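You operate a simulated robot arm through the tools that you are given. There is no shell and no other tool.

You are at the controls of a simulated robot arm. One attempt, no reset.

JOB
Put things in order on the corner bench. At the end: the blue felt pad stands where the slim white filter stood; the folded blue cloth stands on top of the brown carton (marked "M8"); the black hex bolt is in the orange tray (marked "HOLD"); the slim white filter stands where the folded blue cloth stood; whatever was shut is shut again. Leave all else as you found it, and nothing knocked over.

The check looks at the end state, three seconds after you hand in, the way a careful person would. Anything else that was tipped, shoved, dropped, spilled or broken makes it a failure. Flat cloth is picked up by pressing the open fingertips on it (5 to 10 N) and closing them slowly along it; thin cloth reads only 2 to 8 mm in the jaws.

ROBOT AND FRAMES
A 7-joint arm with a two-finger parallel gripper, fixed in place. Base frame: the origin is on the floor under the middle of its stand, x ahead of it, y to its left, z up; the work surface is at about z = 850. Units: mm, rad, N and s.
With the tool pointing down near the work surface it reaches from about 240 to 680 mm from the base axis. Its first joint turns from -1.152 to 1.152 rad. Payload 2.4 kg.
Tool frame: the origin (TCP) lies between the finger pads and is the grasp point; the fingertips stand 30 mm ahead of it; z points along the fingers, y is the line along which they close. Largest opening 94 mm; finger width 28, thickness 10; the body of the gripper, 50 by 96 mm, starts 55 mm behind the TCP.
Orientation is told as [roll, pitch, yaw] about the base's x, y, z axes, in that order, counted from this pose: with the fingers straight down and closing along the base's y, the tool's x points along the base's -x, its y along +y and its z along -z.

CONTROLS
- The arm moves only by the tool nudge_tool. Its argument "rows" is a list of rows, each a list of 7 numbers: the shift along the base's x, y, z in cm, then the turn, a rotation vector about the base's x, y, z in rad, then the gripper command, from -1 (shut) to 1 (fully open), values between in proportion. In form: [[x, y, z, wx, wy, wz, jaw], ...]. A call has 1 to 20 rows; each row shifts and turns the commanded pose from where the row before left it. Rows are played at 5 a second. More than 50 mm and 0.15 rad between two rows, or a gripper value outside its range, and nothing of the call is played. A pose out of reach is approached as far as the arm can. The call stops where the force on the tool passes 40 N (or 10 N more than at its start, if that is more) or the arm is blocked; 0.2 s more then pass. Each finger travels about 153 mm/s and halts on what it meets, pressing with about 31 N; the grip force reading is that of the motor and also rises with nothing between the fingers. The clock runs only during rows and for 0.2 s after the last one: add rows that do not move to give the fingers time. It gives the time, the measured TCP pose, the force on the tool (base axes), the opening and the grip force at its end, in the units of the frame above (readings bear some noise), with the torque about the TCP (base axes, N m) and any sound that the robot's microphone picked up.
- Cameras (640 x 400 px; columns grow to the right, rows downward): "scene" is fixed at [47.7, 485.4, 1442.2]; the picture's right is [-0.64, -0.77, 0.00], its down [-0.46, 0.38, -0.81] and it looks along [0.62, -0.51, -0.59] (base axes); focal length 355 px, centre (320, 200). "wrist" rides on the gripper at [76, 14, -103] in the tool frame; the picture's right is [-0.18, 0.98, 0.00], its down [-0.75, -0.14, -0.64] and it looks along [-0.63, -0.12, 0.77] (tool axes); focal length 243 px, centre (320, 200). There is no depth. A picture from a camera that has moved, and an enlarged one, comes with that camera's place and axes in the base frame and with its lens.
- snapshot(camera): a new picture of that camera. The clock stands still meanwhile.
- close_up(camera, box): a new picture of the part [left, top, right, bottom] of that camera's present view, enlarged. The clock stands still meanwhile.
- hand_in(): hands the job in; it is judged then, once.

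Nothing tells you positions but the pictures and the camera data. Unless the task says otherwise, let go and move clear before handing in.

The tools are called by a JSON object that holds its "op" and its "data". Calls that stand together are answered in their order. nudge_tool: Moves the arm, as the interface text tells. Its arguments: {"type":"object","properties":{"rows":{"type":"array"}},"required":["rows"]} The other tools are called the same way: snapshot (camera) takes a picture; close_up (camera, box) takes an enlarged picture of a part of a camera's view; hand_in () hands the job in.

At the start:

```text
clock: 0.0
position: [383.8, -31.8, 1193.8]
tool_rot: [0.002, 0.001, 0.0]
ft_force: [0.0, -0.2, -0.7]
wrist_torque: [0.01, 0.0, -0.02]
opening: 93.7
gripper_force: 0.0
```

scene: 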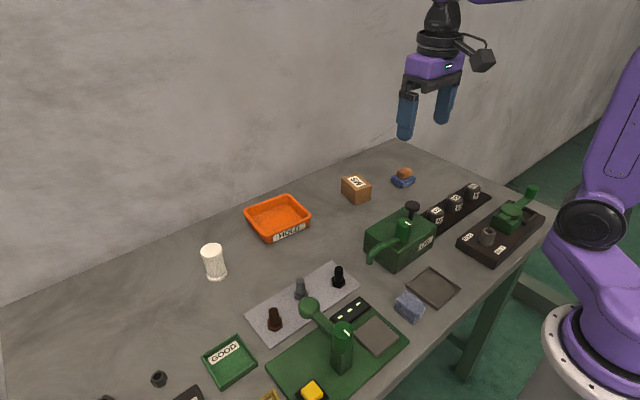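
wrist: 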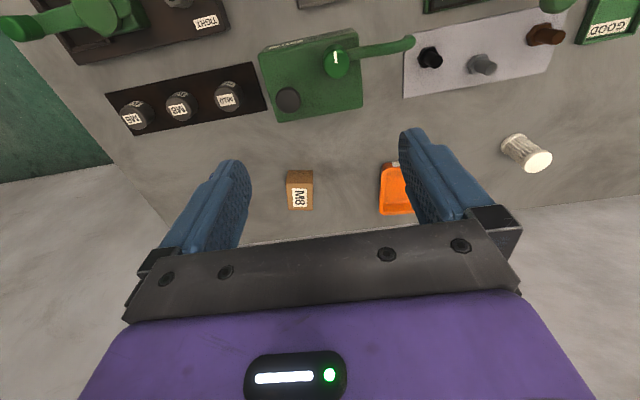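

I see a bench with a white filter, an orange HOLD tray, a brown M8 carton, a folded blue cloth with something brown on it, a blue pad-like block, and bolts on a grey mat. I'll take close-ups first to identify and locate everything.

{"op": "close_up", "data": {"camera": "scene", "box": [320, 150, 480, 250]}}

{"op": "close_up", "data": {"camera": "scene", "box": [340, 230, 500, 330]}}

{"op": "close_up", "data": {"camera": "scene", "box": [180, 180, 340, 280]}}

{"op": "close_up", "data": {"camera": "scene", "box": [230, 240, 390, 340]}}

{"op": "close_up", "data": {"camera": "scene", "box": [80, 300, 240, 400]}}

{"op": "close_up", "data": {"camera": "scene", "box": [240, 300, 400, 400]}}

{"op": "close_up", "data": {"camera": "scene", "box": [400, 170, 560, 270]}}

```text
4.00 times, centred on (400, 200) of scene
camera zoom: at [47.7, 485.4, 1442.2], right [-0.64, -0.77, 0.0], down [-0.46, 0.38, -0.81], along [0.62, -0.51, -0.59], focal length 1419 px, centre (0, 200)
```

zoom: 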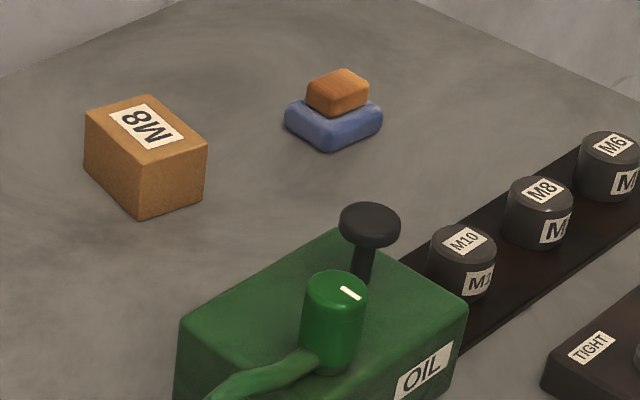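

```text
4.00 times, centred on (420, 280) of scene
camera zoom: at [47.7, 485.4, 1442.2], right [-0.64, -0.77, 0.0], down [-0.46, 0.38, -0.81], along [0.62, -0.51, -0.59], focal length 1419 px, centre (-80, -120)
```

zoom: 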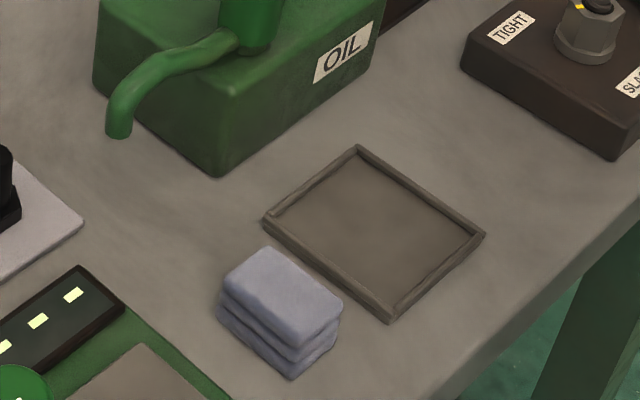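

```text
4.00 times, centred on (260, 230) of scene
camera zoom: at [47.7, 485.4, 1442.2], right [-0.64, -0.77, 0.0], down [-0.46, 0.38, -0.81], along [0.62, -0.51, -0.59], focal length 1419 px, centre (560, 80)
```

zoom: 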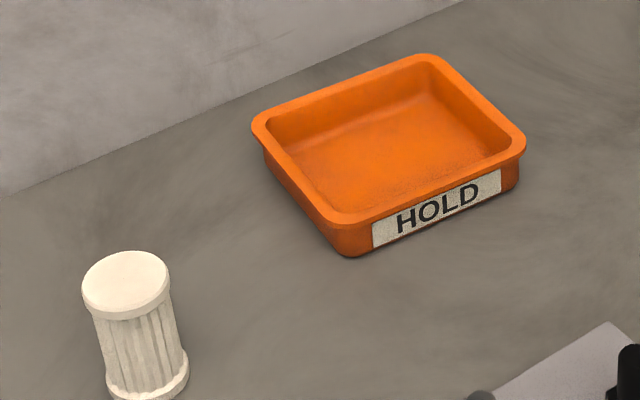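

```text
4.00 times, centred on (310, 290) of scene
camera zoom: at [47.7, 485.4, 1442.2], right [-0.64, -0.77, 0.0], down [-0.46, 0.38, -0.81], along [0.62, -0.51, -0.59], focal length 1419 px, centre (360, -160)
```

zoom: 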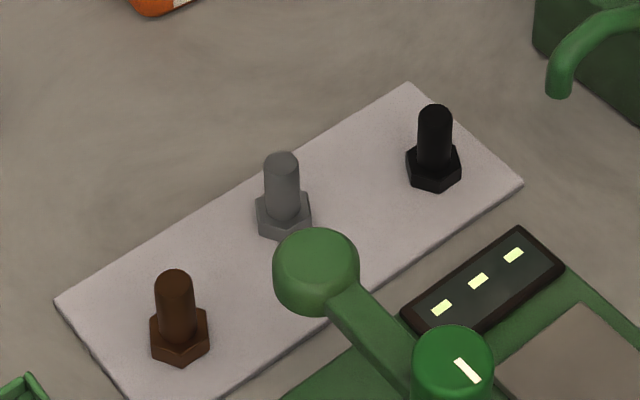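

```text
4.00 times, centred on (160, 350) of scene
camera zoom: at [47.7, 485.4, 1442.2], right [-0.64, -0.77, 0.0], down [-0.46, 0.38, -0.81], along [0.62, -0.51, -0.59], focal length 1419 px, centre (960, -400)
```

zoom: 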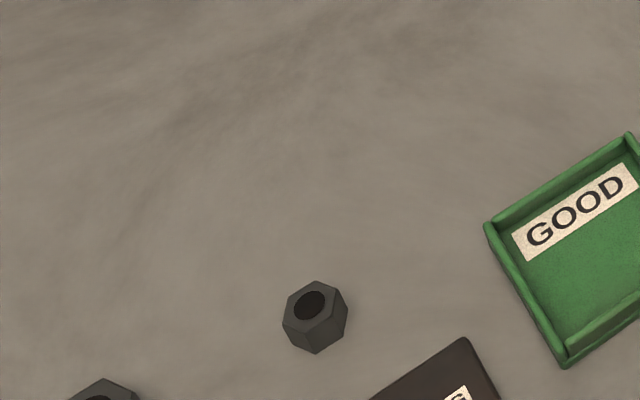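

```text
4.00 times, centred on (320, 350) of scene
camera zoom: at [47.7, 485.4, 1442.2], right [-0.64, -0.77, 0.0], down [-0.46, 0.38, -0.81], along [0.62, -0.51, -0.59], focal length 1419 px, centre (320, -400)
```

zoom: 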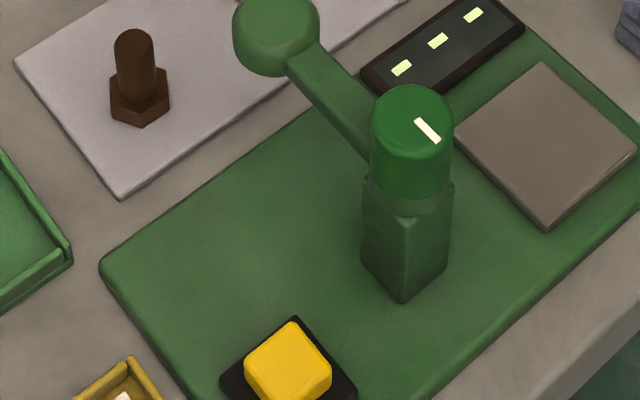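

```text
4.00 times, centred on (480, 220) of scene
camera zoom: at [47.7, 485.4, 1442.2], right [-0.64, -0.77, 0.0], down [-0.46, 0.38, -0.81], along [0.62, -0.51, -0.59], focal length 1419 px, centre (-320, 120)
```

zoom: 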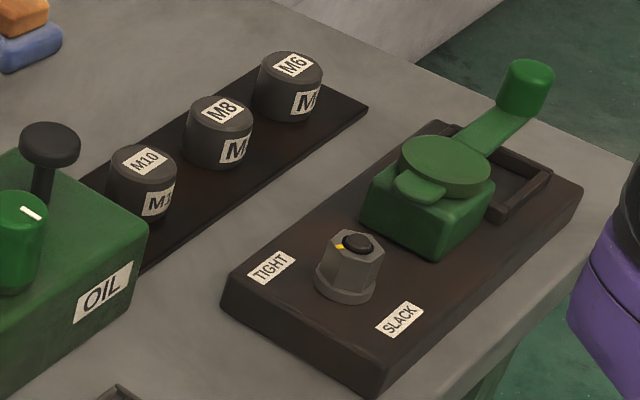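

The blue felt pad seems to be at the far right with a small brown block on top of it. The folded blue cloth is the three-layer stack beside the grey tray, and the black bolt is on the grey mat. I'll enlarge more before moving.

{"op": "close_up", "data": {"camera": "scene", "box": [380, 160, 428, 190]}}

{"op": "close_up", "data": {"camera": "scene", "box": [384, 284, 432, 329]}}

{"op": "close_up", "data": {"camera": "scene", "box": [332, 165, 380, 210]}}

{"op": "close_up", "data": {"camera": "scene", "box": [190, 235, 238, 280]}}

{"op": "close_up", "data": {"camera": "wrist", "box": [240, 140, 400, 240]}}

{"op": "close_up", "data": {"camera": "wrist", "box": [380, 0, 640, 180]}}

{"op": "close_up", "data": {"camera": "scene", "box": [315, 255, 363, 300]}}

```text
13.33 times, centred on (404, 175) of scene
camera zoom: at [47.7, 485.4, 1442.2], right [-0.64, -0.77, 0.0], down [-0.46, 0.38, -0.81], along [0.62, -0.51, -0.59], focal length 4731 px, centre (-800, 533)
```

zoom: 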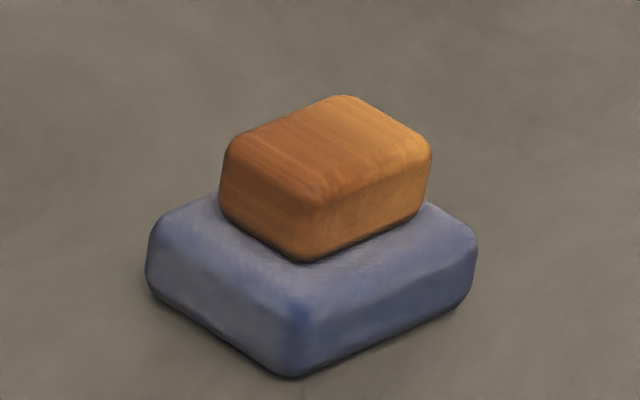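

```text
8.89 times, centred on (408, 306) of scene
camera zoom: at [47.7, 485.4, 1442.2], right [-0.64, -0.77, 0.0], down [-0.46, 0.38, -0.81], along [0.62, -0.51, -0.59], focal length 3154 px, centre (-462, -747)
```

zoom: 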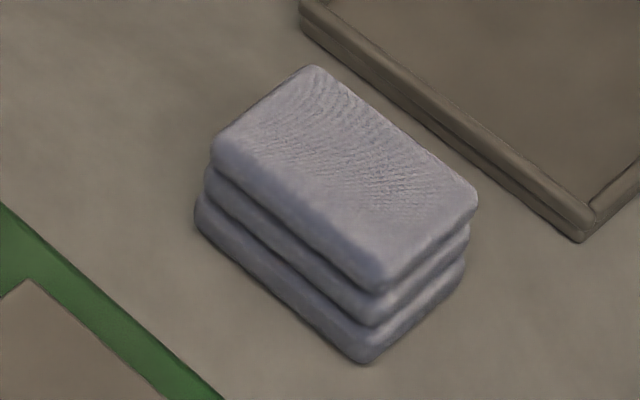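

```text
8.89 times, centred on (356, 188) of scene
camera zoom: at [47.7, 485.4, 1442.2], right [-0.64, -0.77, 0.0], down [-0.46, 0.38, -0.81], along [0.62, -0.51, -0.59], focal length 3154 px, centre (0, 311)
```

zoom: 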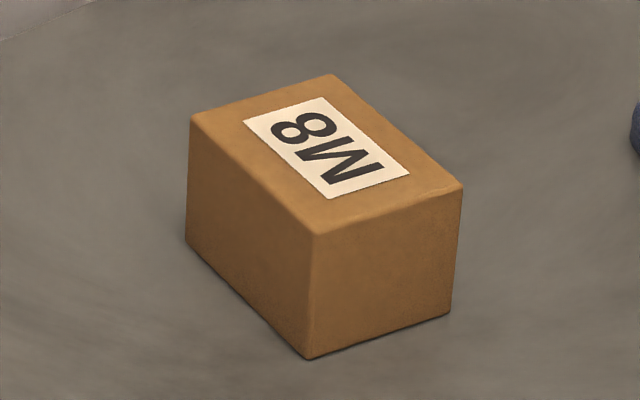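

```text
8.89 times, centred on (214, 258) of scene
camera zoom: at [47.7, 485.4, 1442.2], right [-0.64, -0.77, 0.0], down [-0.46, 0.38, -0.81], along [0.62, -0.51, -0.59], focal length 3154 px, centre (1262, -311)
```

zoom: 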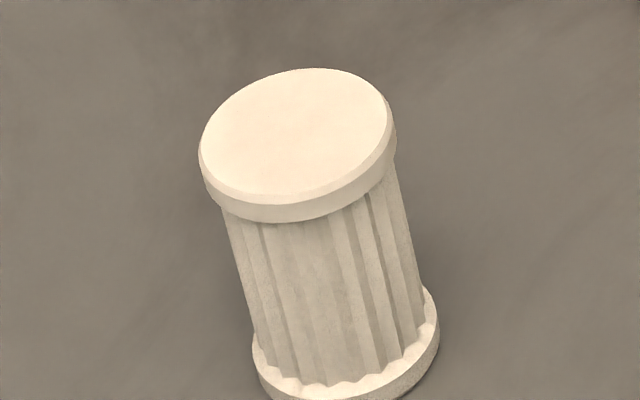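

```text
4.00 times, centred on (320, 190) of wrist
camera zoom: at [307.3, -18.6, 1297.1], right [0.18, 0.98, 0.0], down [0.75, -0.14, 0.64], along [0.63, -0.12, -0.77], focal length 970 px, centre (320, 240)
```

zoom: 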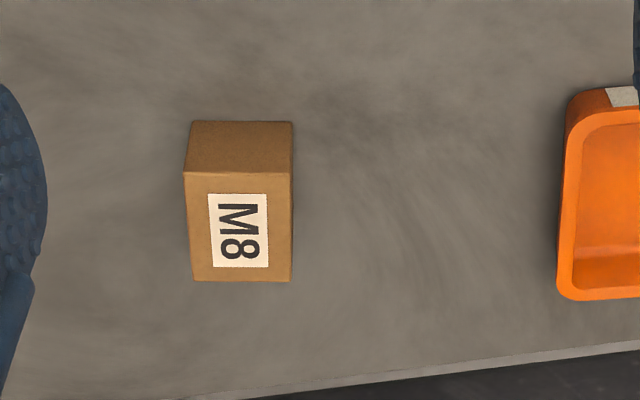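

```text
2.22 times, centred on (510, 90) of wrist
camera zoom: at [307.3, -18.6, 1297.1], right [0.18, 0.98, 0.0], down [0.75, -0.14, 0.64], along [0.63, -0.12, -0.77], focal length 539 px, centre (-102, 444)
```

zoom: 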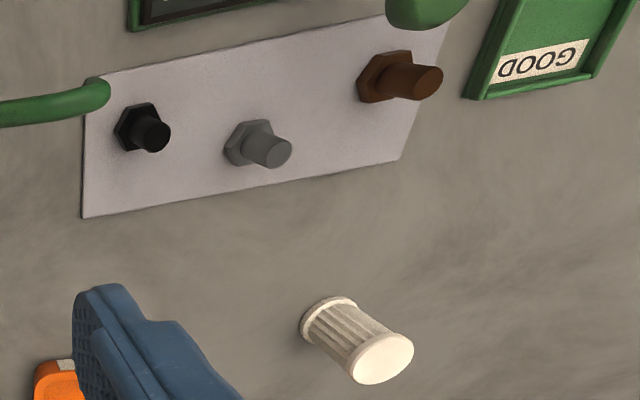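

```text
8.89 times, centred on (339, 278) of scene
camera zoom: at [47.7, 485.4, 1442.2], right [-0.64, -0.77, 0.0], down [-0.46, 0.38, -0.81], along [0.62, -0.51, -0.59], focal length 3154 px, centre (151, -489)
```

zoom: 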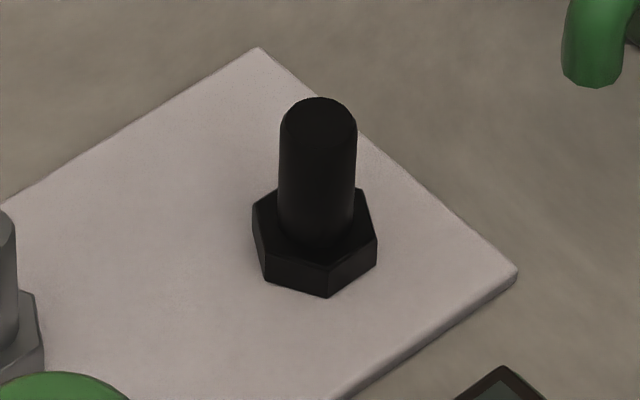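

The wooden block rests on the felt pad (about x 580, y −282). The cloth stack is at about (271, 72), the filter at about (599, 322), the carton at about (619, −119), the black bolt at about (410, 135) and the HOLD tray around (650, 115). First I'll go above the cloth and look with the wrist camera.

{"op": "nudge_tool", "data": {"rows": [[-2.3, 2.1, 0, 0, 0, 0, 0.4], [-2.3, 2.1, -1, 0, 0, 0, 0.4], [-2.3, 2.1, -4, 0, 0, 0, 0.4], [-2.3, 2.1, -4, 0, 0, 0, 0.4], [-2.1, 2.0, -4, 0, 0, 0, 0.4], [0, 0, -4, 0, 0, 0, 0.4], [0, 0, -2.4, 0, 0, 0, 0.4], [0, 0, 0, 0, 0, 0, 0.4]]}}

{"op": "snapshot", "data": {"camera": "wrist"}}

{"op": "snapshot", "data": {"camera": "scene"}}

```text
refused: row 3 steps farther than a row can; nothing moved
```

```text
taken
camera wrist: at [307.3, -18.6, 1297.1], right [0.18, 0.98, 0.0], down [0.75, -0.14, 0.64], along [0.63, -0.12, -0.77], focal length 243 px, centre (320, 200)
```

wrist: 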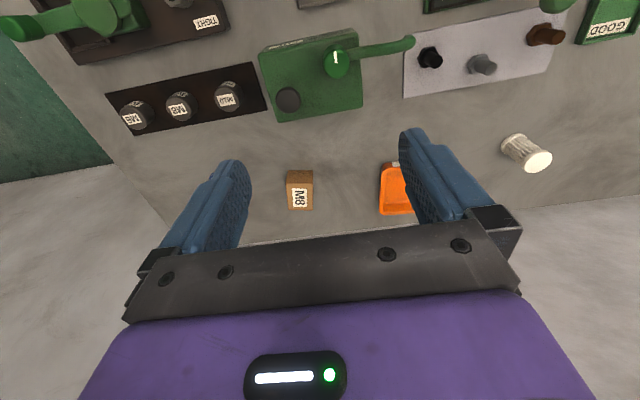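

```text
taken
```

scene: 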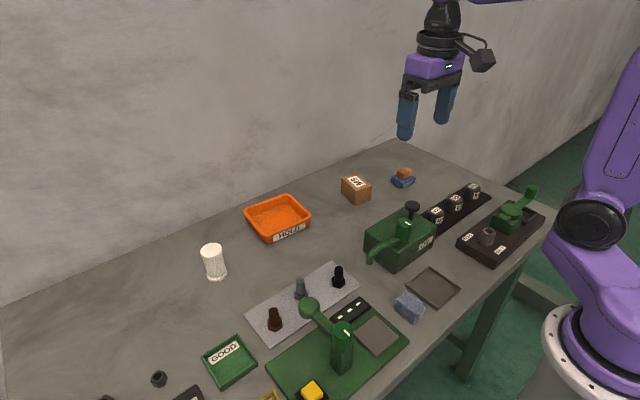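

Nothing moved because one step was longer than 50 mm. I'll repeat it with shorter steps.

{"op": "nudge_tool", "data": {"rows": [[-2.3, 2.1, -1, 0, 0, 0, 0.4], [-2.3, 2.1, -2, 0, 0, 0, 0.4], [-2.3, 2.1, -3, 0, 0, 0, 0.4], [-2.3, 2.1, -3, 0, 0, 0, 0.4], [-2.1, 2.0, -3, 0, 0, 0, 0.4], [0, 0, -4, 0, 0, 0, 0.4], [0, 0, -3.4, 0, 0, 0, 0.4], [0, 0, 0, 0, 0, 0, 0.4]]}}

{"op": "snapshot", "data": {"camera": "wrist"}}

{"op": "snapshot", "data": {"camera": "scene"}}

```text
clock: 1.8
position: [269.9, 72.8, 1003.1]
tool_rot: [-0.001, 0.0, 0.0]
ft_force: [0.4, -0.6, 0.4]
wrist_torque: [0.0, 0.02, 0.01]
opening: 65.6
gripper_force: 0.1
```

```text
taken
camera wrist: at [193.8, 85.7, 1106.0], right [0.18, 0.98, 0.0], down [0.75, -0.14, 0.64], along [0.63, -0.12, -0.77], focal length 243 px, centre (320, 200)
```

wrist: 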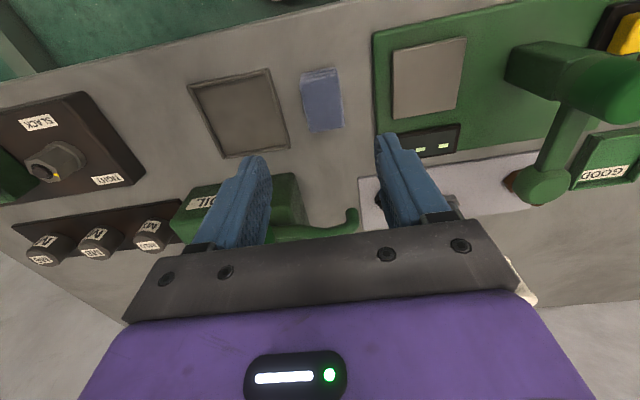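

```text
taken
```

scene: 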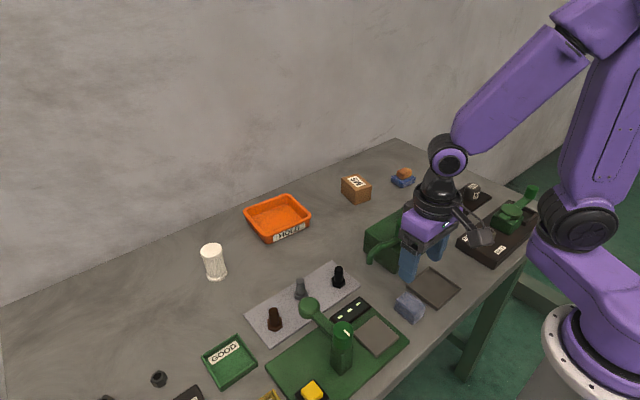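

The wrist camera shows the cloth stack between the grey tray and the green tester. I'll enlarge it to get its exact place and angle.

{"op": "close_up", "data": {"camera": "wrist", "box": [272, 50, 368, 146]}}

{"op": "close_up", "data": {"camera": "scene", "box": [350, 200, 510, 330]}}

```text
4.17 times, centred on (320, 98) of wrist
camera zoom: at [193.8, 85.7, 1106.0], right [0.18, 0.98, 0.0], down [0.75, -0.14, 0.64], along [0.63, -0.12, -0.77], focal length 1011 px, centre (320, 625)
```

zoom: 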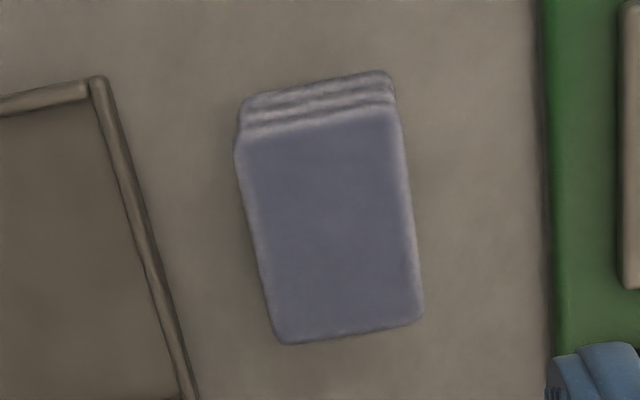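

```text
3.08 times, centred on (430, 265) of scene
camera zoom: at [47.7, 485.4, 1442.2], right [-0.64, -0.77, 0.0], down [-0.46, 0.38, -0.81], along [0.62, -0.51, -0.59], focal length 1092 px, centre (-18, 0)
```

zoom: 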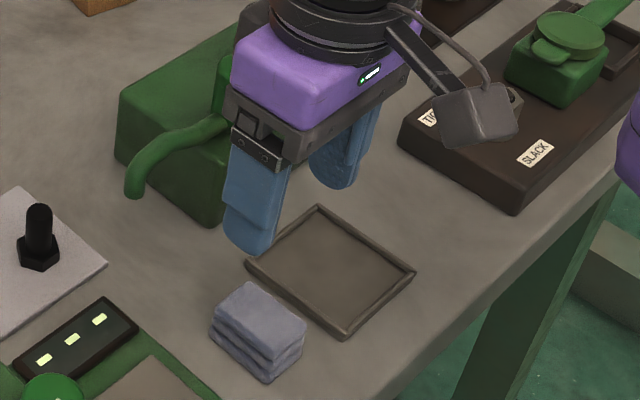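

The cloth stack is about 45 × 34 mm, square with the base axes and centred near (270, 74). I'll narrow the jaws to about 56 mm to clear the grey tray and the green base, then go down around it.

{"op": "nudge_tool", "data": {"rows": [[0, 0.1, 0, 0, 0, 0, 0.19], [0, 0, -4, 0, 0, 0, 0.19], [0, 0, -3, 0, 0, 0, 0.19], [0, 0, -2.5, 0, 0, 0, 0.19], [0, 0, -1, 0, 0, 0, 0.19], [0, 0, 0, 0, 0, 0, 0.19], [0, 0, 0, 0, 0, 0, 0.19]]}}

{"op": "snapshot", "data": {"camera": "wrist"}}

{"op": "close_up", "data": {"camera": "scene", "box": [350, 200, 510, 330]}}

```text
clock: 3.4
position: [270.6, 72.7, 894.9]
tool_rot: [0.0, 0.0, 0.001]
ft_force: [0.4, 0.7, 0.7]
wrist_torque: [-0.01, -0.01, -0.01]
opening: 56.0
gripper_force: 0.0
```

```text
taken
camera wrist: at [194.1, 85.2, 998.0], right [0.18, 0.98, 0.0], down [0.75, -0.14, 0.64], along [0.63, -0.12, -0.77], focal length 243 px, centre (320, 200)
```

wrist: 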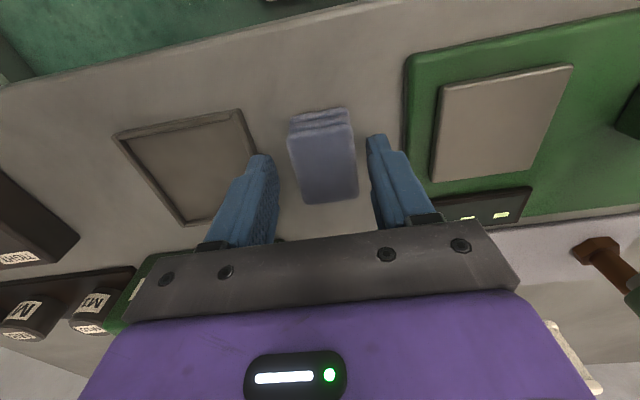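

```text
3.08 times, centred on (430, 265) of scene
camera zoom: at [47.7, 485.4, 1442.2], right [-0.64, -0.77, 0.0], down [-0.46, 0.38, -0.81], along [0.62, -0.51, -0.59], focal length 1092 px, centre (-18, 0)
```

zoom: 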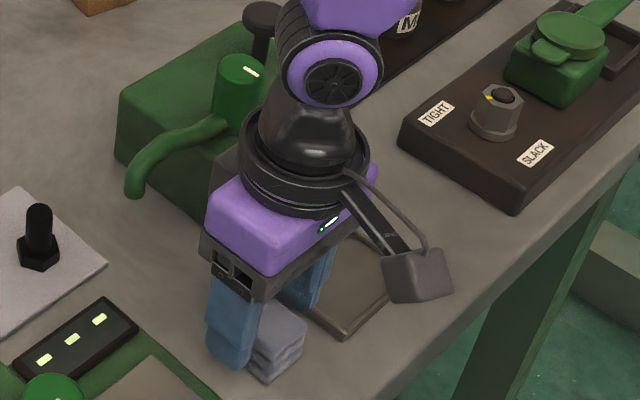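

The fingers straddle the cloth with room on both sides. I'll lower 9 mm more and close slowly.

{"op": "nudge_tool", "data": {"rows": [[0, 0, -0.6, 0, 0, 0, 0.19], [0, 0, -0.3, 0, 0, 0, 0.19], [0, 0, 0, 0, 0, 0, 0.0], [0, 0, 0, 0, 0, 0, -0.15], [0, 0, 0, 0, 0, 0, -0.25], [0, 0, 0, 0, 0, 0, -0.35], [0, 0, 0, 0, 0, 0, -0.45], [0, 0, 0, 0, 0, 0, -0.55]]}}

{"op": "snapshot", "data": {"camera": "wrist"}}

```text
clock: 5.2
position: [270.2, 72.4, 885.4]
tool_rot: [0.0, -0.001, -0.001]
ft_force: [0.3, 0.1, -0.5]
wrist_torque: [-0.04, -0.01, -0.01]
opening: 38.9
gripper_force: 30.6
```

```text
taken
camera wrist: at [194.5, 86.1, 988.9], right [0.18, 0.98, 0.0], down [0.75, -0.14, 0.64], along [0.63, -0.12, -0.77], focal length 243 px, centre (320, 200)
```

wrist: 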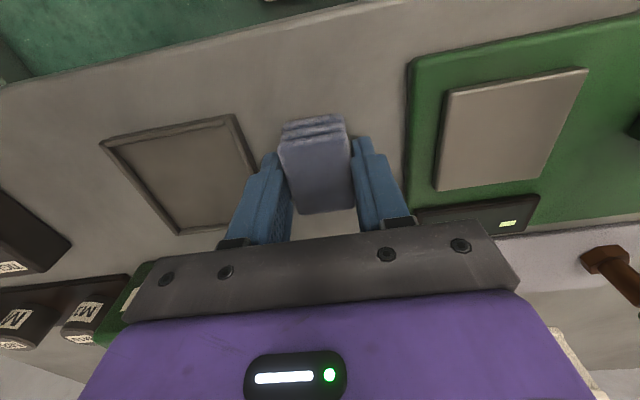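

The cloth is gripped at 38.9 mm. I'll lift it and check that the whole stack comes along.

{"op": "nudge_tool", "data": {"rows": [[0, 0, 1, 0, 0, 0, -0.55], [0, 0, 3, 0, 0, 0, -0.55], [0, 0, 4, 0, 0, 0, -0.55], [0, 0, 4, 0, 0, 0, -0.55], [0, 0, 4, 0, 0, 0, -0.55], [0, 0, 4, 0, 0, 0, -0.55], [0, 0, 0, 0, 0, 0, -0.55]]}}

{"op": "snapshot", "data": {"camera": "wrist"}}

{"op": "snapshot", "data": {"camera": "scene"}}

```text
clock: 6.8
position: [271.2, 73.1, 1086.7]
tool_rot: [0.001, 0.0, 0.001]
ft_force: [-0.4, 0.3, 0.5]
wrist_torque: [0.01, -0.01, 0.02]
opening: 20.8
gripper_force: 0.0
```

```text
taken
camera wrist: at [194.5, 86.3, 1189.1], right [0.18, 0.98, 0.0], down [0.75, -0.14, 0.64], along [0.63, -0.12, -0.77], focal length 243 px, centre (320, 200)
```

wrist: 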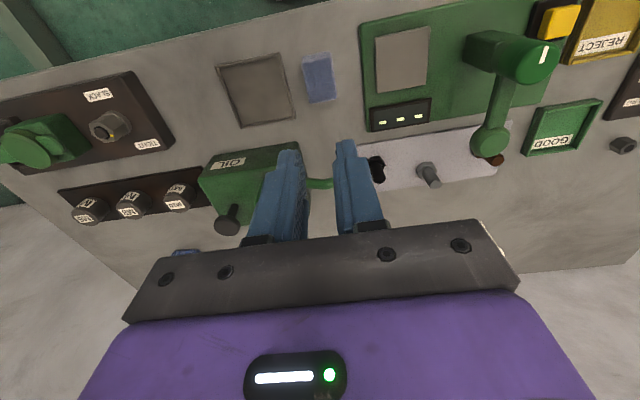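

```text
taken
```

scene: 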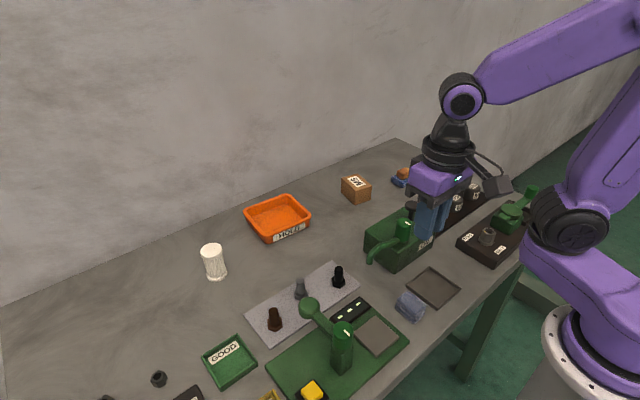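

The cloth slipped out, since the jaws closed to 20.8 mm and it is still on the bench. I'll look at its state closely.

{"op": "close_up", "data": {"camera": "wrist", "box": [280, 40, 360, 110]}}

{"op": "close_up", "data": {"camera": "scene", "box": [384, 284, 432, 329]}}

```text
5.71 times, centred on (320, 75) of wrist
camera zoom: at [194.5, 86.3, 1189.1], right [0.18, 0.98, 0.0], down [0.75, -0.14, 0.64], along [0.63, -0.12, -0.77], focal length 1386 px, centre (320, 914)
```

zoom: 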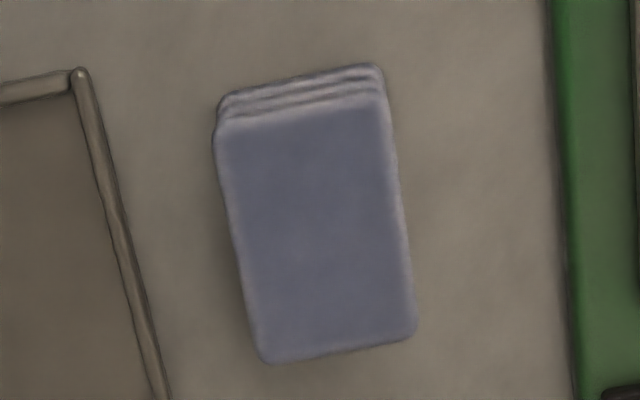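

```text
8.89 times, centred on (408, 306) of scene
camera zoom: at [47.7, 485.4, 1442.2], right [-0.64, -0.77, 0.0], down [-0.46, 0.38, -0.81], along [0.62, -0.51, -0.59], focal length 3154 px, centre (-462, -747)
```

zoom: 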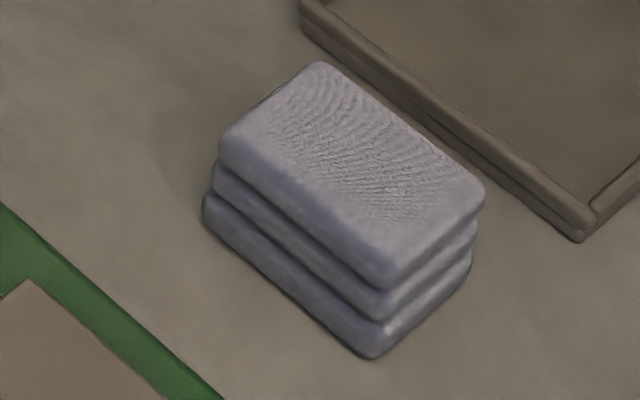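

The cloth stayed upright on the bench, only about 2–3 mm toward −y (now centred at y ≈ 72.4, originally y ≈ 75). I'll retry with the fingertips nearly on the bench, a full grip and a slow lift.

{"op": "nudge_tool", "data": {"rows": [[-0.1, 0, -4, 0, 0, 0, 0.19], [0, 0, -4, 0, 0, 0, 0.19], [0, 0, -4, 0, 0, 0, 0.19], [0, 0, -4, 0, 0, 0, 0.19], [0, 0, -3, 0, 0, 0, 0.19], [0, 0, -1, 0, 0, 0, 0.19], [0, 0, -0.2, 0, 0, 0, 0.19], [0, 0, 0, 0, 0, 0, 0.19]]}}

```text
clock: 8.6
position: [269.0, 71.9, 884.4]
tool_rot: [-0.001, 0.001, -0.001]
ft_force: [-0.9, 0.5, 1.2]
wrist_torque: [0.0, 0.0, -0.01]
opening: 55.8
gripper_force: 0.0
```

I'm around the cloth again. I'll ease down a little more, watching the force for bench contact.

{"op": "nudge_tool", "data": {"rows": [[0.1, 0.05, -0.1, 0, 0, 0, 0.19], [0, 0, -0.1, 0, 0, 0, 0.19], [0, 0, -0.1, 0, 0, 0, 0.19], [0, 0, 0, 0, 0, 0, 0.19]]}}

```text
clock: 9.6
position: [271.1, 72.6, 881.7]
tool_rot: [0.0, 0.001, 0.0]
ft_force: [-0.5, -0.7, -0.6]
wrist_torque: [0.0, 0.0, -0.03]
opening: 56.1
gripper_force: 0.1
```

{"op": "nudge_tool", "data": {"rows": [[0, 0, 0, 0, 0, 0, 0.0], [0, 0, 0, 0, 0, 0, -0.12], [0, 0, 0, 0, 0, 0, -0.2], [0, 0, 0, 0, 0, 0, -0.3], [0, 0, 0, 0, 0, 0, -0.5], [0, 0, 0, 0, 0, 0, -1.0], [0, 0, 0, 0, 0, 0, -1.0], [0, 0, 0, 0, 0, 0, -1.0]]}}

{"op": "close_up", "data": {"camera": "wrist", "box": [220, 80, 420, 230]}}

```text
clock: 11.4
position: [270.9, 72.8, 880.9]
tool_rot: [0.002, 0.002, 0.002]
ft_force: [-0.8, 0.3, 0.0]
wrist_torque: [-0.01, 0.03, -0.03]
opening: 39.5
gripper_force: 30.5
```

```text
2.67 times, centred on (320, 155) of wrist
camera zoom: at [195.0, 86.2, 984.3], right [0.18, 0.98, 0.0], down [0.75, -0.14, 0.64], along [0.63, -0.12, -0.77], focal length 647 px, centre (320, 320)
```

zoom: 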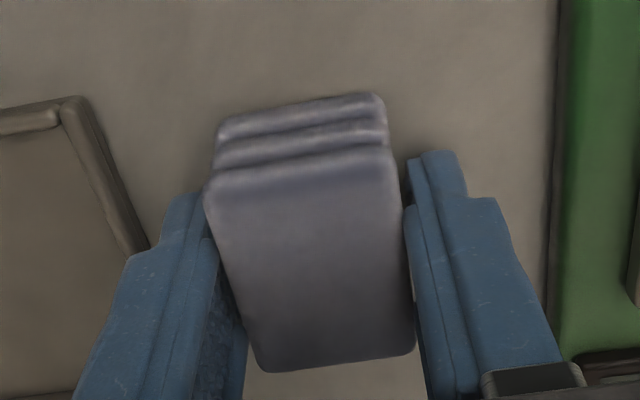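

The jaws hold at 39.5 mm with about 30 N. I'll lift slowly by 20 mm and look.

{"op": "nudge_tool", "data": {"rows": [[0, 0, 0.1, 0, 0, 0, -1], [0, 0, 0.2, 0, 0, 0, -1], [0, 0, 0.2, 0, 0, 0, -1], [0, 0, 0.2, 0, 0, 0, -1], [0, 0, 0.2, 0, 0, 0, -1], [0, 0, 0.3, 0, 0, 0, -1], [0, 0, 0.3, 0, 0, 0, -1], [0, 0, 0.3, 0, 0, 0, -1], [0, 0, 0.3, 0, 0, 0, -1]]}}

{"op": "snapshot", "data": {"camera": "wrist"}}

{"op": "close_up", "data": {"camera": "scene", "box": [360, 230, 460, 330]}}

```text
clock: 13.4
position: [270.6, 73.2, 903.4]
tool_rot: [-0.001, -0.001, 0.002]
ft_force: [0.9, -0.3, -0.2]
wrist_torque: [0.0, 0.01, 0.0]
opening: 39.2
gripper_force: 30.8
```

```text
taken
camera wrist: at [194.1, 87.2, 1005.6], right [0.18, 0.98, 0.0], down [0.75, -0.14, 0.64], along [0.63, -0.12, -0.77], focal length 243 px, centre (320, 200)
```

wrist: 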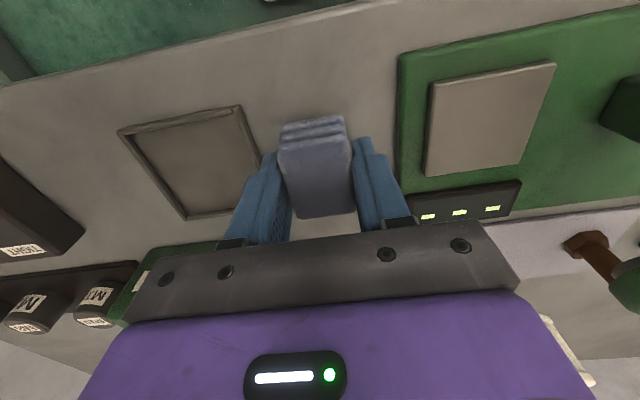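

```text
4.00 times, centred on (410, 280) of scene
camera zoom: at [47.7, 485.4, 1442.2], right [-0.64, -0.77, 0.0], down [-0.46, 0.38, -0.81], along [0.62, -0.51, -0.59], focal length 1419 px, centre (-40, -120)
```

zoom: 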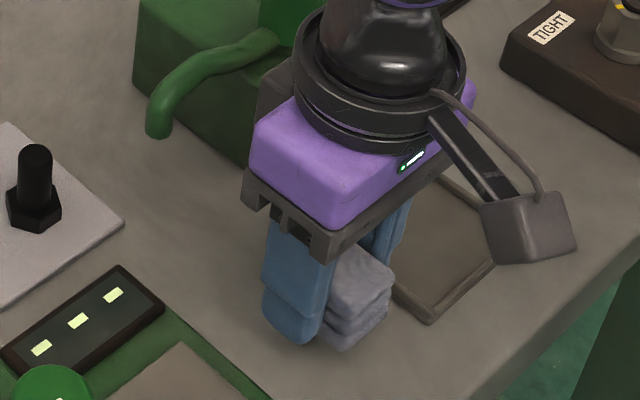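

The cloth is held and lifts with the gripper this time. I'll raise it gently to about z 1060 and keep the grip shut.

{"op": "nudge_tool", "data": {"rows": [[0, 0, 0.3, 0, 0, 0, -1], [0, 0, 0.6, 0, 0, 0, -1], [0, 0, 1, 0, 0, 0, -1], [0, 0, 1.4, 0, 0, 0, -1], [0, 0, 1.7, 0, 0, 0, -1], [0, 0, 2, 0, 0, 0, -1], [0, 0, 2, 0, 0, 0, -1], [0, 0, 2, 0, 0, 0, -1], [0, 0, 1.7, 0, 0, 0, -1], [0, 0, 1.3, 0, 0, 0, -1], [0, 0, 0.9, 0, 0, 0, -1], [0, 0, 0.5, 0, 0, 0, -1], [0, 0, 0, 0, 0, 0, -1]]}}

{"op": "snapshot", "data": {"camera": "wrist"}}

```text
clock: 16.2
position: [271.9, 73.2, 1055.4]
tool_rot: [0.0, 0.001, -0.001]
ft_force: [-0.7, 0.2, -0.4]
wrist_torque: [-0.01, 0.0, 0.02]
opening: 39.4
gripper_force: 30.7
```

```text
taken
camera wrist: at [194.4, 86.9, 1159.4], right [0.18, 0.98, 0.0], down [0.75, -0.14, 0.64], along [0.63, -0.12, -0.77], focal length 243 px, centre (320, 200)
```

wrist: 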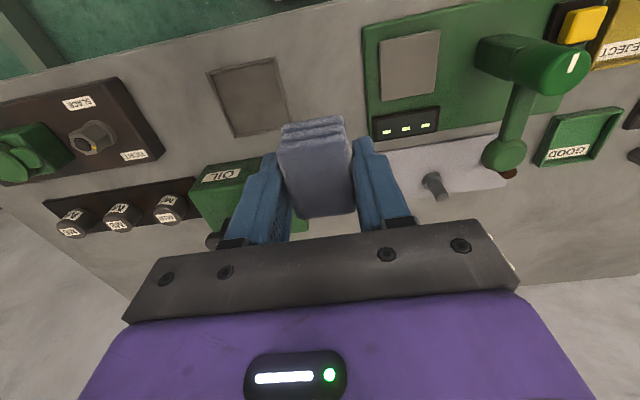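

The cloth is steady in the grip. I'll carry it smoothly to above the carton, turning about −0.19 rad to match the carton.

{"op": "nudge_tool", "data": {"rows": [[0.717, -0.397, 0, 0, 0, -0.004, -1], [1.434, -0.793, 0, 0, 0, -0.008, -1], [2.151, -1.19, 0, 0, 0, -0.012, -1], [2.39, -1.322, 0, 0, 0, -0.013, -1], [2.39, -1.322, 0, 0, 0, -0.013, -1], [2.39, -1.322, 0, 0, 0, -0.013, -1], [2.39, -1.322, 0, 0, 0, -0.013, -1], [2.39, -1.322, 0, 0, 0, -0.013, -1], [2.39, -1.322, 0, 0, 0, -0.013, -1], [2.39, -1.322, 0, 0, 0, -0.013, -1], [2.39, -1.322, 0, 0, 0, -0.013, -1], [2.39, -1.322, 0, 0, 0, -0.013, -1], [2.39, -1.322, 0, 0, 0, -0.013, -1], [2.39, -1.322, 0, 0, 0, -0.013, -1], [2.151, -1.19, 0, 0, 0, -0.012, -1], [1.434, -0.793, 0, 0, 0, -0.008, -1], [0.717, -0.397, 0, 0, 0, -0.004, -1], [0, 0, 0, 0, 0, 0, -1]]}}

{"op": "snapshot", "data": {"camera": "wrist"}}

{"op": "snapshot", "data": {"camera": "scene"}}

```text
clock: 20.0
position: [620.2, -118.9, 1056.2]
tool_rot: [0.002, 0.002, -0.191]
ft_force: [0.3, -0.4, -0.8]
wrist_torque: [-0.01, 0.0, 0.01]
opening: 39.6
gripper_force: 31.0
```

```text
taken
camera wrist: at [548.0, -91.7, 1158.7], right [0.37, 0.93, 0.0], down [0.71, -0.28, 0.64], along [0.6, -0.24, -0.77], focal length 243 px, centre (320, 200)
```

wrist: 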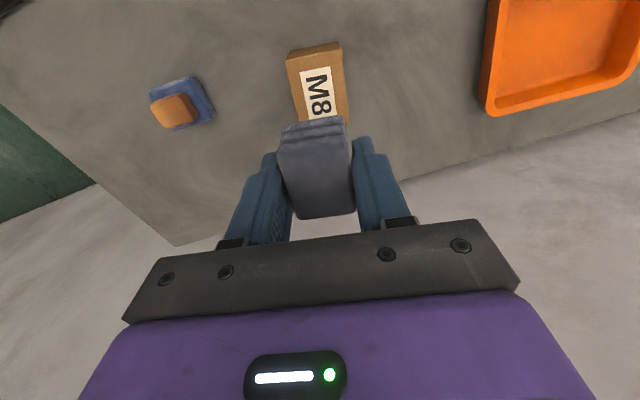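

```text
taken
```

scene: 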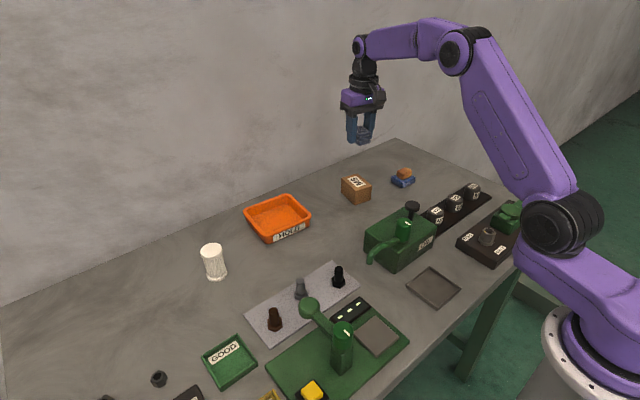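

Now above the carton. I'll enlarge to verify the carton's centre relative to the tool before lowering.

{"op": "close_up", "data": {"camera": "wrist", "box": [270, 30, 370, 130]}}

{"op": "close_up", "data": {"camera": "wrist", "box": [130, 60, 230, 140]}}

```text
4.00 times, centred on (320, 80) of wrist
camera zoom: at [548.0, -91.7, 1158.7], right [0.37, 0.93, 0.0], down [0.71, -0.28, 0.64], along [0.6, -0.24, -0.77], focal length 970 px, centre (320, 680)
```

zoom: 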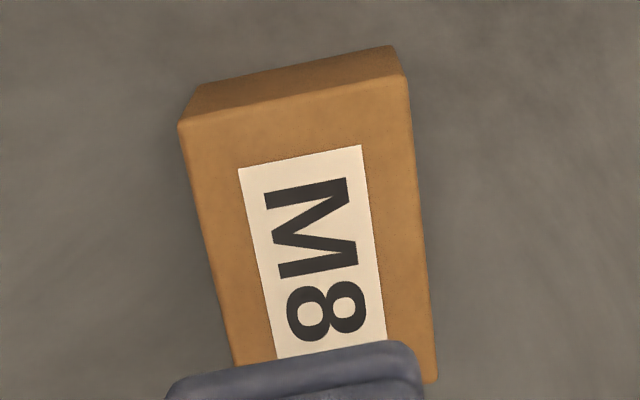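

```text
5.00 times, centred on (180, 100) of wrist
camera zoom: at [548.0, -91.7, 1158.7], right [0.37, 0.93, 0.0], down [0.71, -0.28, 0.64], along [0.6, -0.24, -0.77], focal length 1213 px, centre (1020, 700)
```

zoom: 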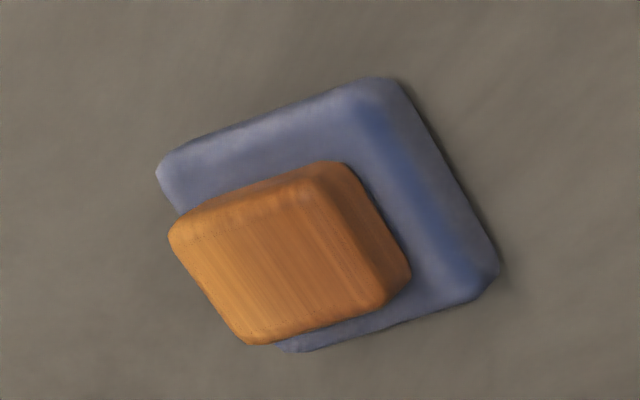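

The carton top is about 74 × 53 mm, centred at (621, −121), yaw −0.20. I'll make a tiny correction and lower gently to just above it.

{"op": "nudge_tool", "data": {"rows": [[0.07, -0.2, -0.4, 0, 0, -0.01, -1], [0, 0, -0.9, 0, 0, 0, -1], [0, 0, -1.4, 0, 0, 0, -1], [0, 0, -1.5, 0, 0, 0, -1], [0, 0, -1.5, 0, 0, 0, -1], [0, 0, -1.5, 0, 0, 0, -1], [0, 0, -1.5, 0, 0, 0, -1], [0, 0, -1.2, 0, 0, 0, -1], [0, 0, -0.8, 0, 0, 0, -1], [0, 0, -0.5, 0, 0, 0, -1], [0, 0, -0.3, 0, 0, 0, -1], [0, 0, 0, 0, 0, 0, -1]]}}

{"op": "snapshot", "data": {"camera": "wrist"}}

{"op": "close_up", "data": {"camera": "scene", "box": [320, 140, 400, 210]}}

```text
clock: 22.6
position: [620.5, -122.8, 940.6]
tool_rot: [0.0, 0.002, -0.202]
ft_force: [0.2, 0.3, -0.4]
wrist_torque: [-0.02, 0.0, 0.02]
opening: 39.5
gripper_force: 30.9
```

```text
taken
camera wrist: at [548.5, -92.8, 1043.9], right [0.38, 0.93, 0.0], down [0.71, -0.29, 0.64], along [0.59, -0.24, -0.77], focal length 243 px, centre (320, 200)
```

wrist: 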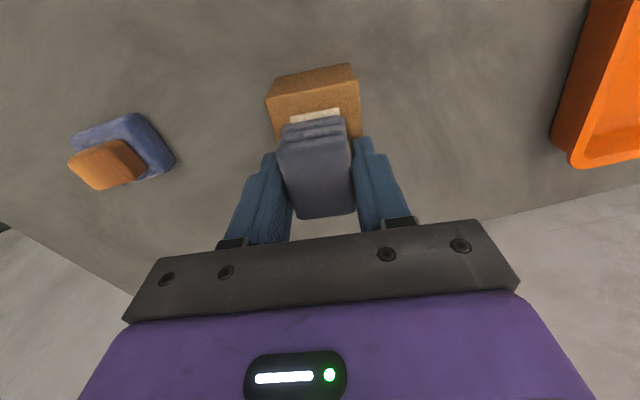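

```text
5.71 times, centred on (360, 175) of scene
camera zoom: at [47.7, 485.4, 1442.2], right [-0.64, -0.77, 0.0], down [-0.46, 0.38, -0.81], along [0.62, -0.51, -0.59], focal length 2028 px, centre (91, 343)
```

zoom: 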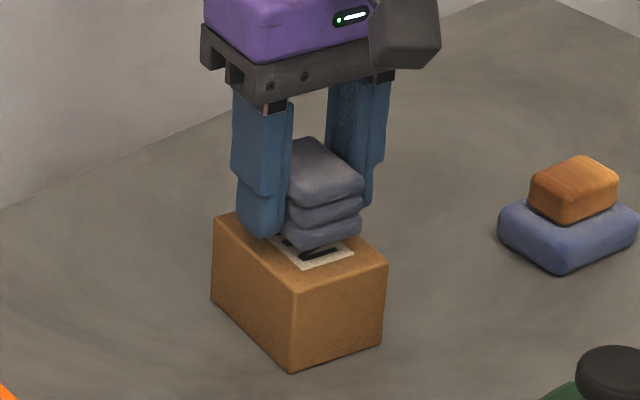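

The cloth hovers about 10 mm above the carton top. I'll inch it down, watching the force.

{"op": "nudge_tool", "data": {"rows": [[0, 0.1, -0.2, 0, 0, 0, -1], [0, 0, -0.2, 0, 0, 0, -1], [0, 0, -0.2, 0, 0, 0, -1], [0, 0, -0.1, 0, 0, 0, -1], [0, 0, 0, 0, 0, 0, -1]]}}

{"op": "close_up", "data": {"camera": "scene", "box": [335, 160, 385, 210]}}

```text
clock: 23.8
position: [620.9, -120.7, 934.3]
tool_rot: [0.0, 0.0, -0.201]
ft_force: [0.5, -0.5, -0.5]
wrist_torque: [0.03, 0.01, 0.01]
opening: 39.6
gripper_force: 30.7
```

```text
8.00 times, centred on (360, 185) of scene
camera zoom: at [47.7, 485.4, 1442.2], right [-0.64, -0.77, 0.0], down [-0.46, 0.38, -0.81], along [0.62, -0.51, -0.59], focal length 2839 px, centre (0, 320)
```

zoom: 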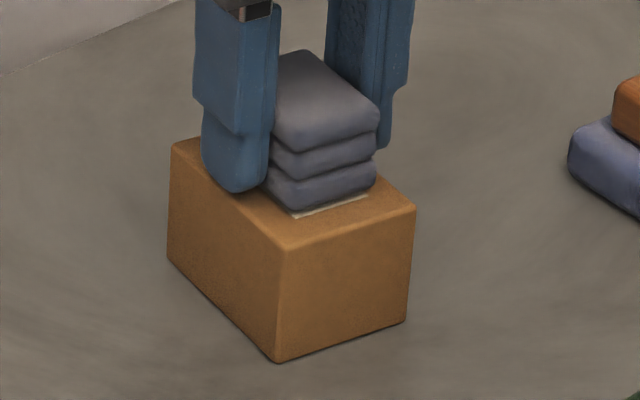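

{"op": "nudge_tool", "data": {"rows": [[0, 0, -0.1, 0, 0, 0, -1], [0, 0, -0.1, 0, 0, 0, -1], [0, 0, -0.1, 0, 0, 0, -1], [0, 0, 0, 0, 0, 0, -1]]}}

{"op": "close_up", "data": {"camera": "scene", "box": [335, 160, 385, 210]}}

```text
clock: 24.8
position: [620.7, -120.5, 930.9]
tool_rot: [0.001, 0.0, -0.203]
ft_force: [-3.2, 1.0, 10.4]
wrist_torque: [0.05, 0.19, 0.0]
opening: 39.3
gripper_force: 30.7
```

```text
8.00 times, centred on (360, 185) of scene
camera zoom: at [47.4, 485.4, 1442.2], right [-0.64, -0.77, 0.0], down [-0.46, 0.38, -0.81], along [0.62, -0.51, -0.59], focal length 2839 px, centre (0, 320)
```

zoom: 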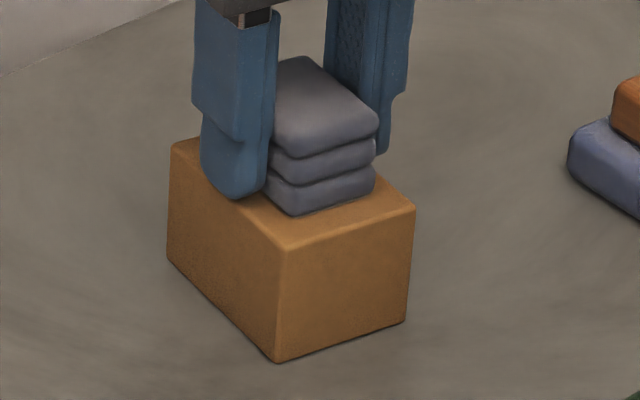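

The cloth is in contact with the carton (10 N). I'll relieve the pressure slightly, open slowly, and rise straight up.

{"op": "nudge_tool", "data": {"rows": [[0, 0, 0.07, 0, 0, 0, -1], [0, 0, 0, 0, 0, 0, -0.1], [0, 0, 0, 0, 0, 0, 0.0], [0, 0, 0, 0, 0, 0, 0.15], [0, 0, 0, 0, 0, 0, 0.25], [0, 0, 0, 0, 0, 0, 0.25]]}}

{"op": "close_up", "data": {"camera": "scene", "box": [335, 160, 385, 210]}}

{"op": "snapshot", "data": {"camera": "wrist"}}

```text
clock: 26.2
position: [620.2, -121.2, 929.7]
tool_rot: [0.0, -0.003, -0.199]
ft_force: [0.2, 0.1, -0.2]
wrist_torque: [-0.02, 0.0, 0.03]
opening: 58.7
gripper_force: 0.0
```

```text
8.00 times, centred on (360, 185) of scene
camera zoom: at [47.7, 485.4, 1442.2], right [-0.64, -0.77, 0.0], down [-0.46, 0.38, -0.81], along [0.62, -0.51, -0.59], focal length 2839 px, centre (0, 320)
```

zoom: 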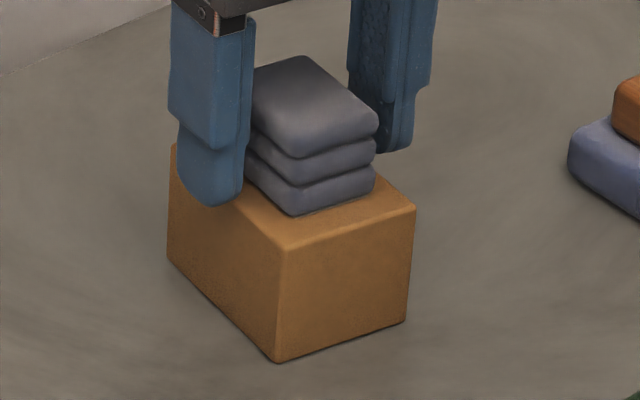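

```text
taken
camera wrist: at [548.2, -92.2, 1033.9], right [0.38, 0.93, 0.0], down [0.71, -0.29, 0.64], along [0.59, -0.24, -0.77], focal length 243 px, centre (320, 200)
```

wrist: 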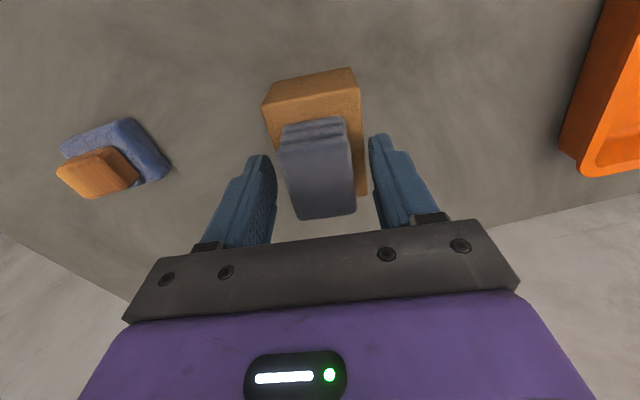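

The cloth rests squarely on the carton. I'll rise clear and then travel toward the filter.

{"op": "nudge_tool", "data": {"rows": [[0, 0, 1, 0, 0, 0, 0.25], [0, 0, 2, 0, 0, 0, 0.25], [0, 0, 3, 0, 0, 0, 0.25], [0, 0, 4, 0, 0, 0, 0.25], [0, 0, 3, 0, 0, 0, 0.4], [-1, 3.5, 0, 0, 0, 0.02, 0.6], [-1, 4, 0, 0, 0, 0.02, 0.7], [-1, 4, 0, 0, 0, 0.02, 0.7], [-1, 4, 0, 0, 0, 0.02, 0.7], [-1, 4, 0, 0, 0, 0.02, 0.7], [-1, 4, 0, 0, 0, 0.02, 0.7], [-1, 4, 0, 0, 0, 0.02, 0.7], [-1, 4, 0, 0, 0, 0.02, 0.7], [0, 4, 0, 0, 0, 0.02, 0.7], [0, 4, 0, 0, 0, 0.02, 0.7], [0, 2, 0, 0, 0, 0, 0.7], [0, 0, 0, 0, 0, 0, 0.7]]}}

{"op": "snapshot", "data": {"camera": "wrist"}}

{"op": "snapshot", "data": {"camera": "scene"}}

```text
clock: 29.8
position: [539.4, 294.2, 1062.1]
tool_rot: [-0.001, -0.001, 0.001]
ft_force: [0.3, 1.1, 0.7]
wrist_torque: [-0.02, -0.01, -0.01]
opening: 79.7
gripper_force: 0.1
```

```text
taken
camera wrist: at [462.1, 308.2, 1165.0], right [0.18, 0.98, 0.0], down [0.75, -0.14, 0.64], along [0.63, -0.12, -0.77], focal length 243 px, centre (320, 200)
```

wrist: 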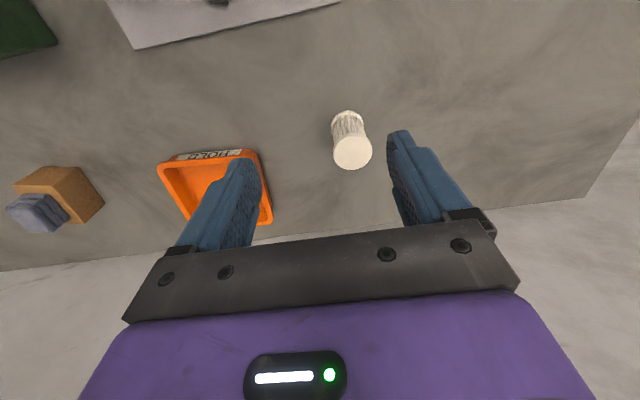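

```text
taken
```

scene: 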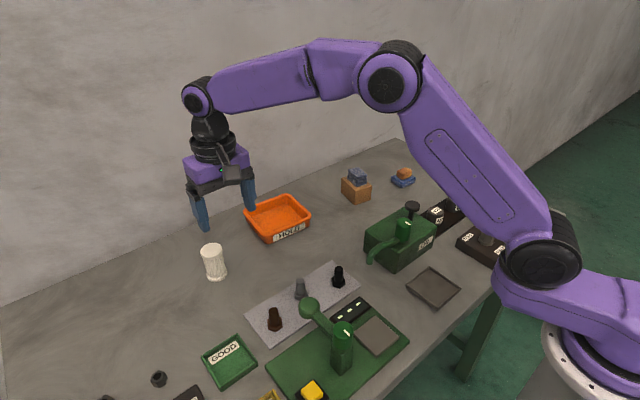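

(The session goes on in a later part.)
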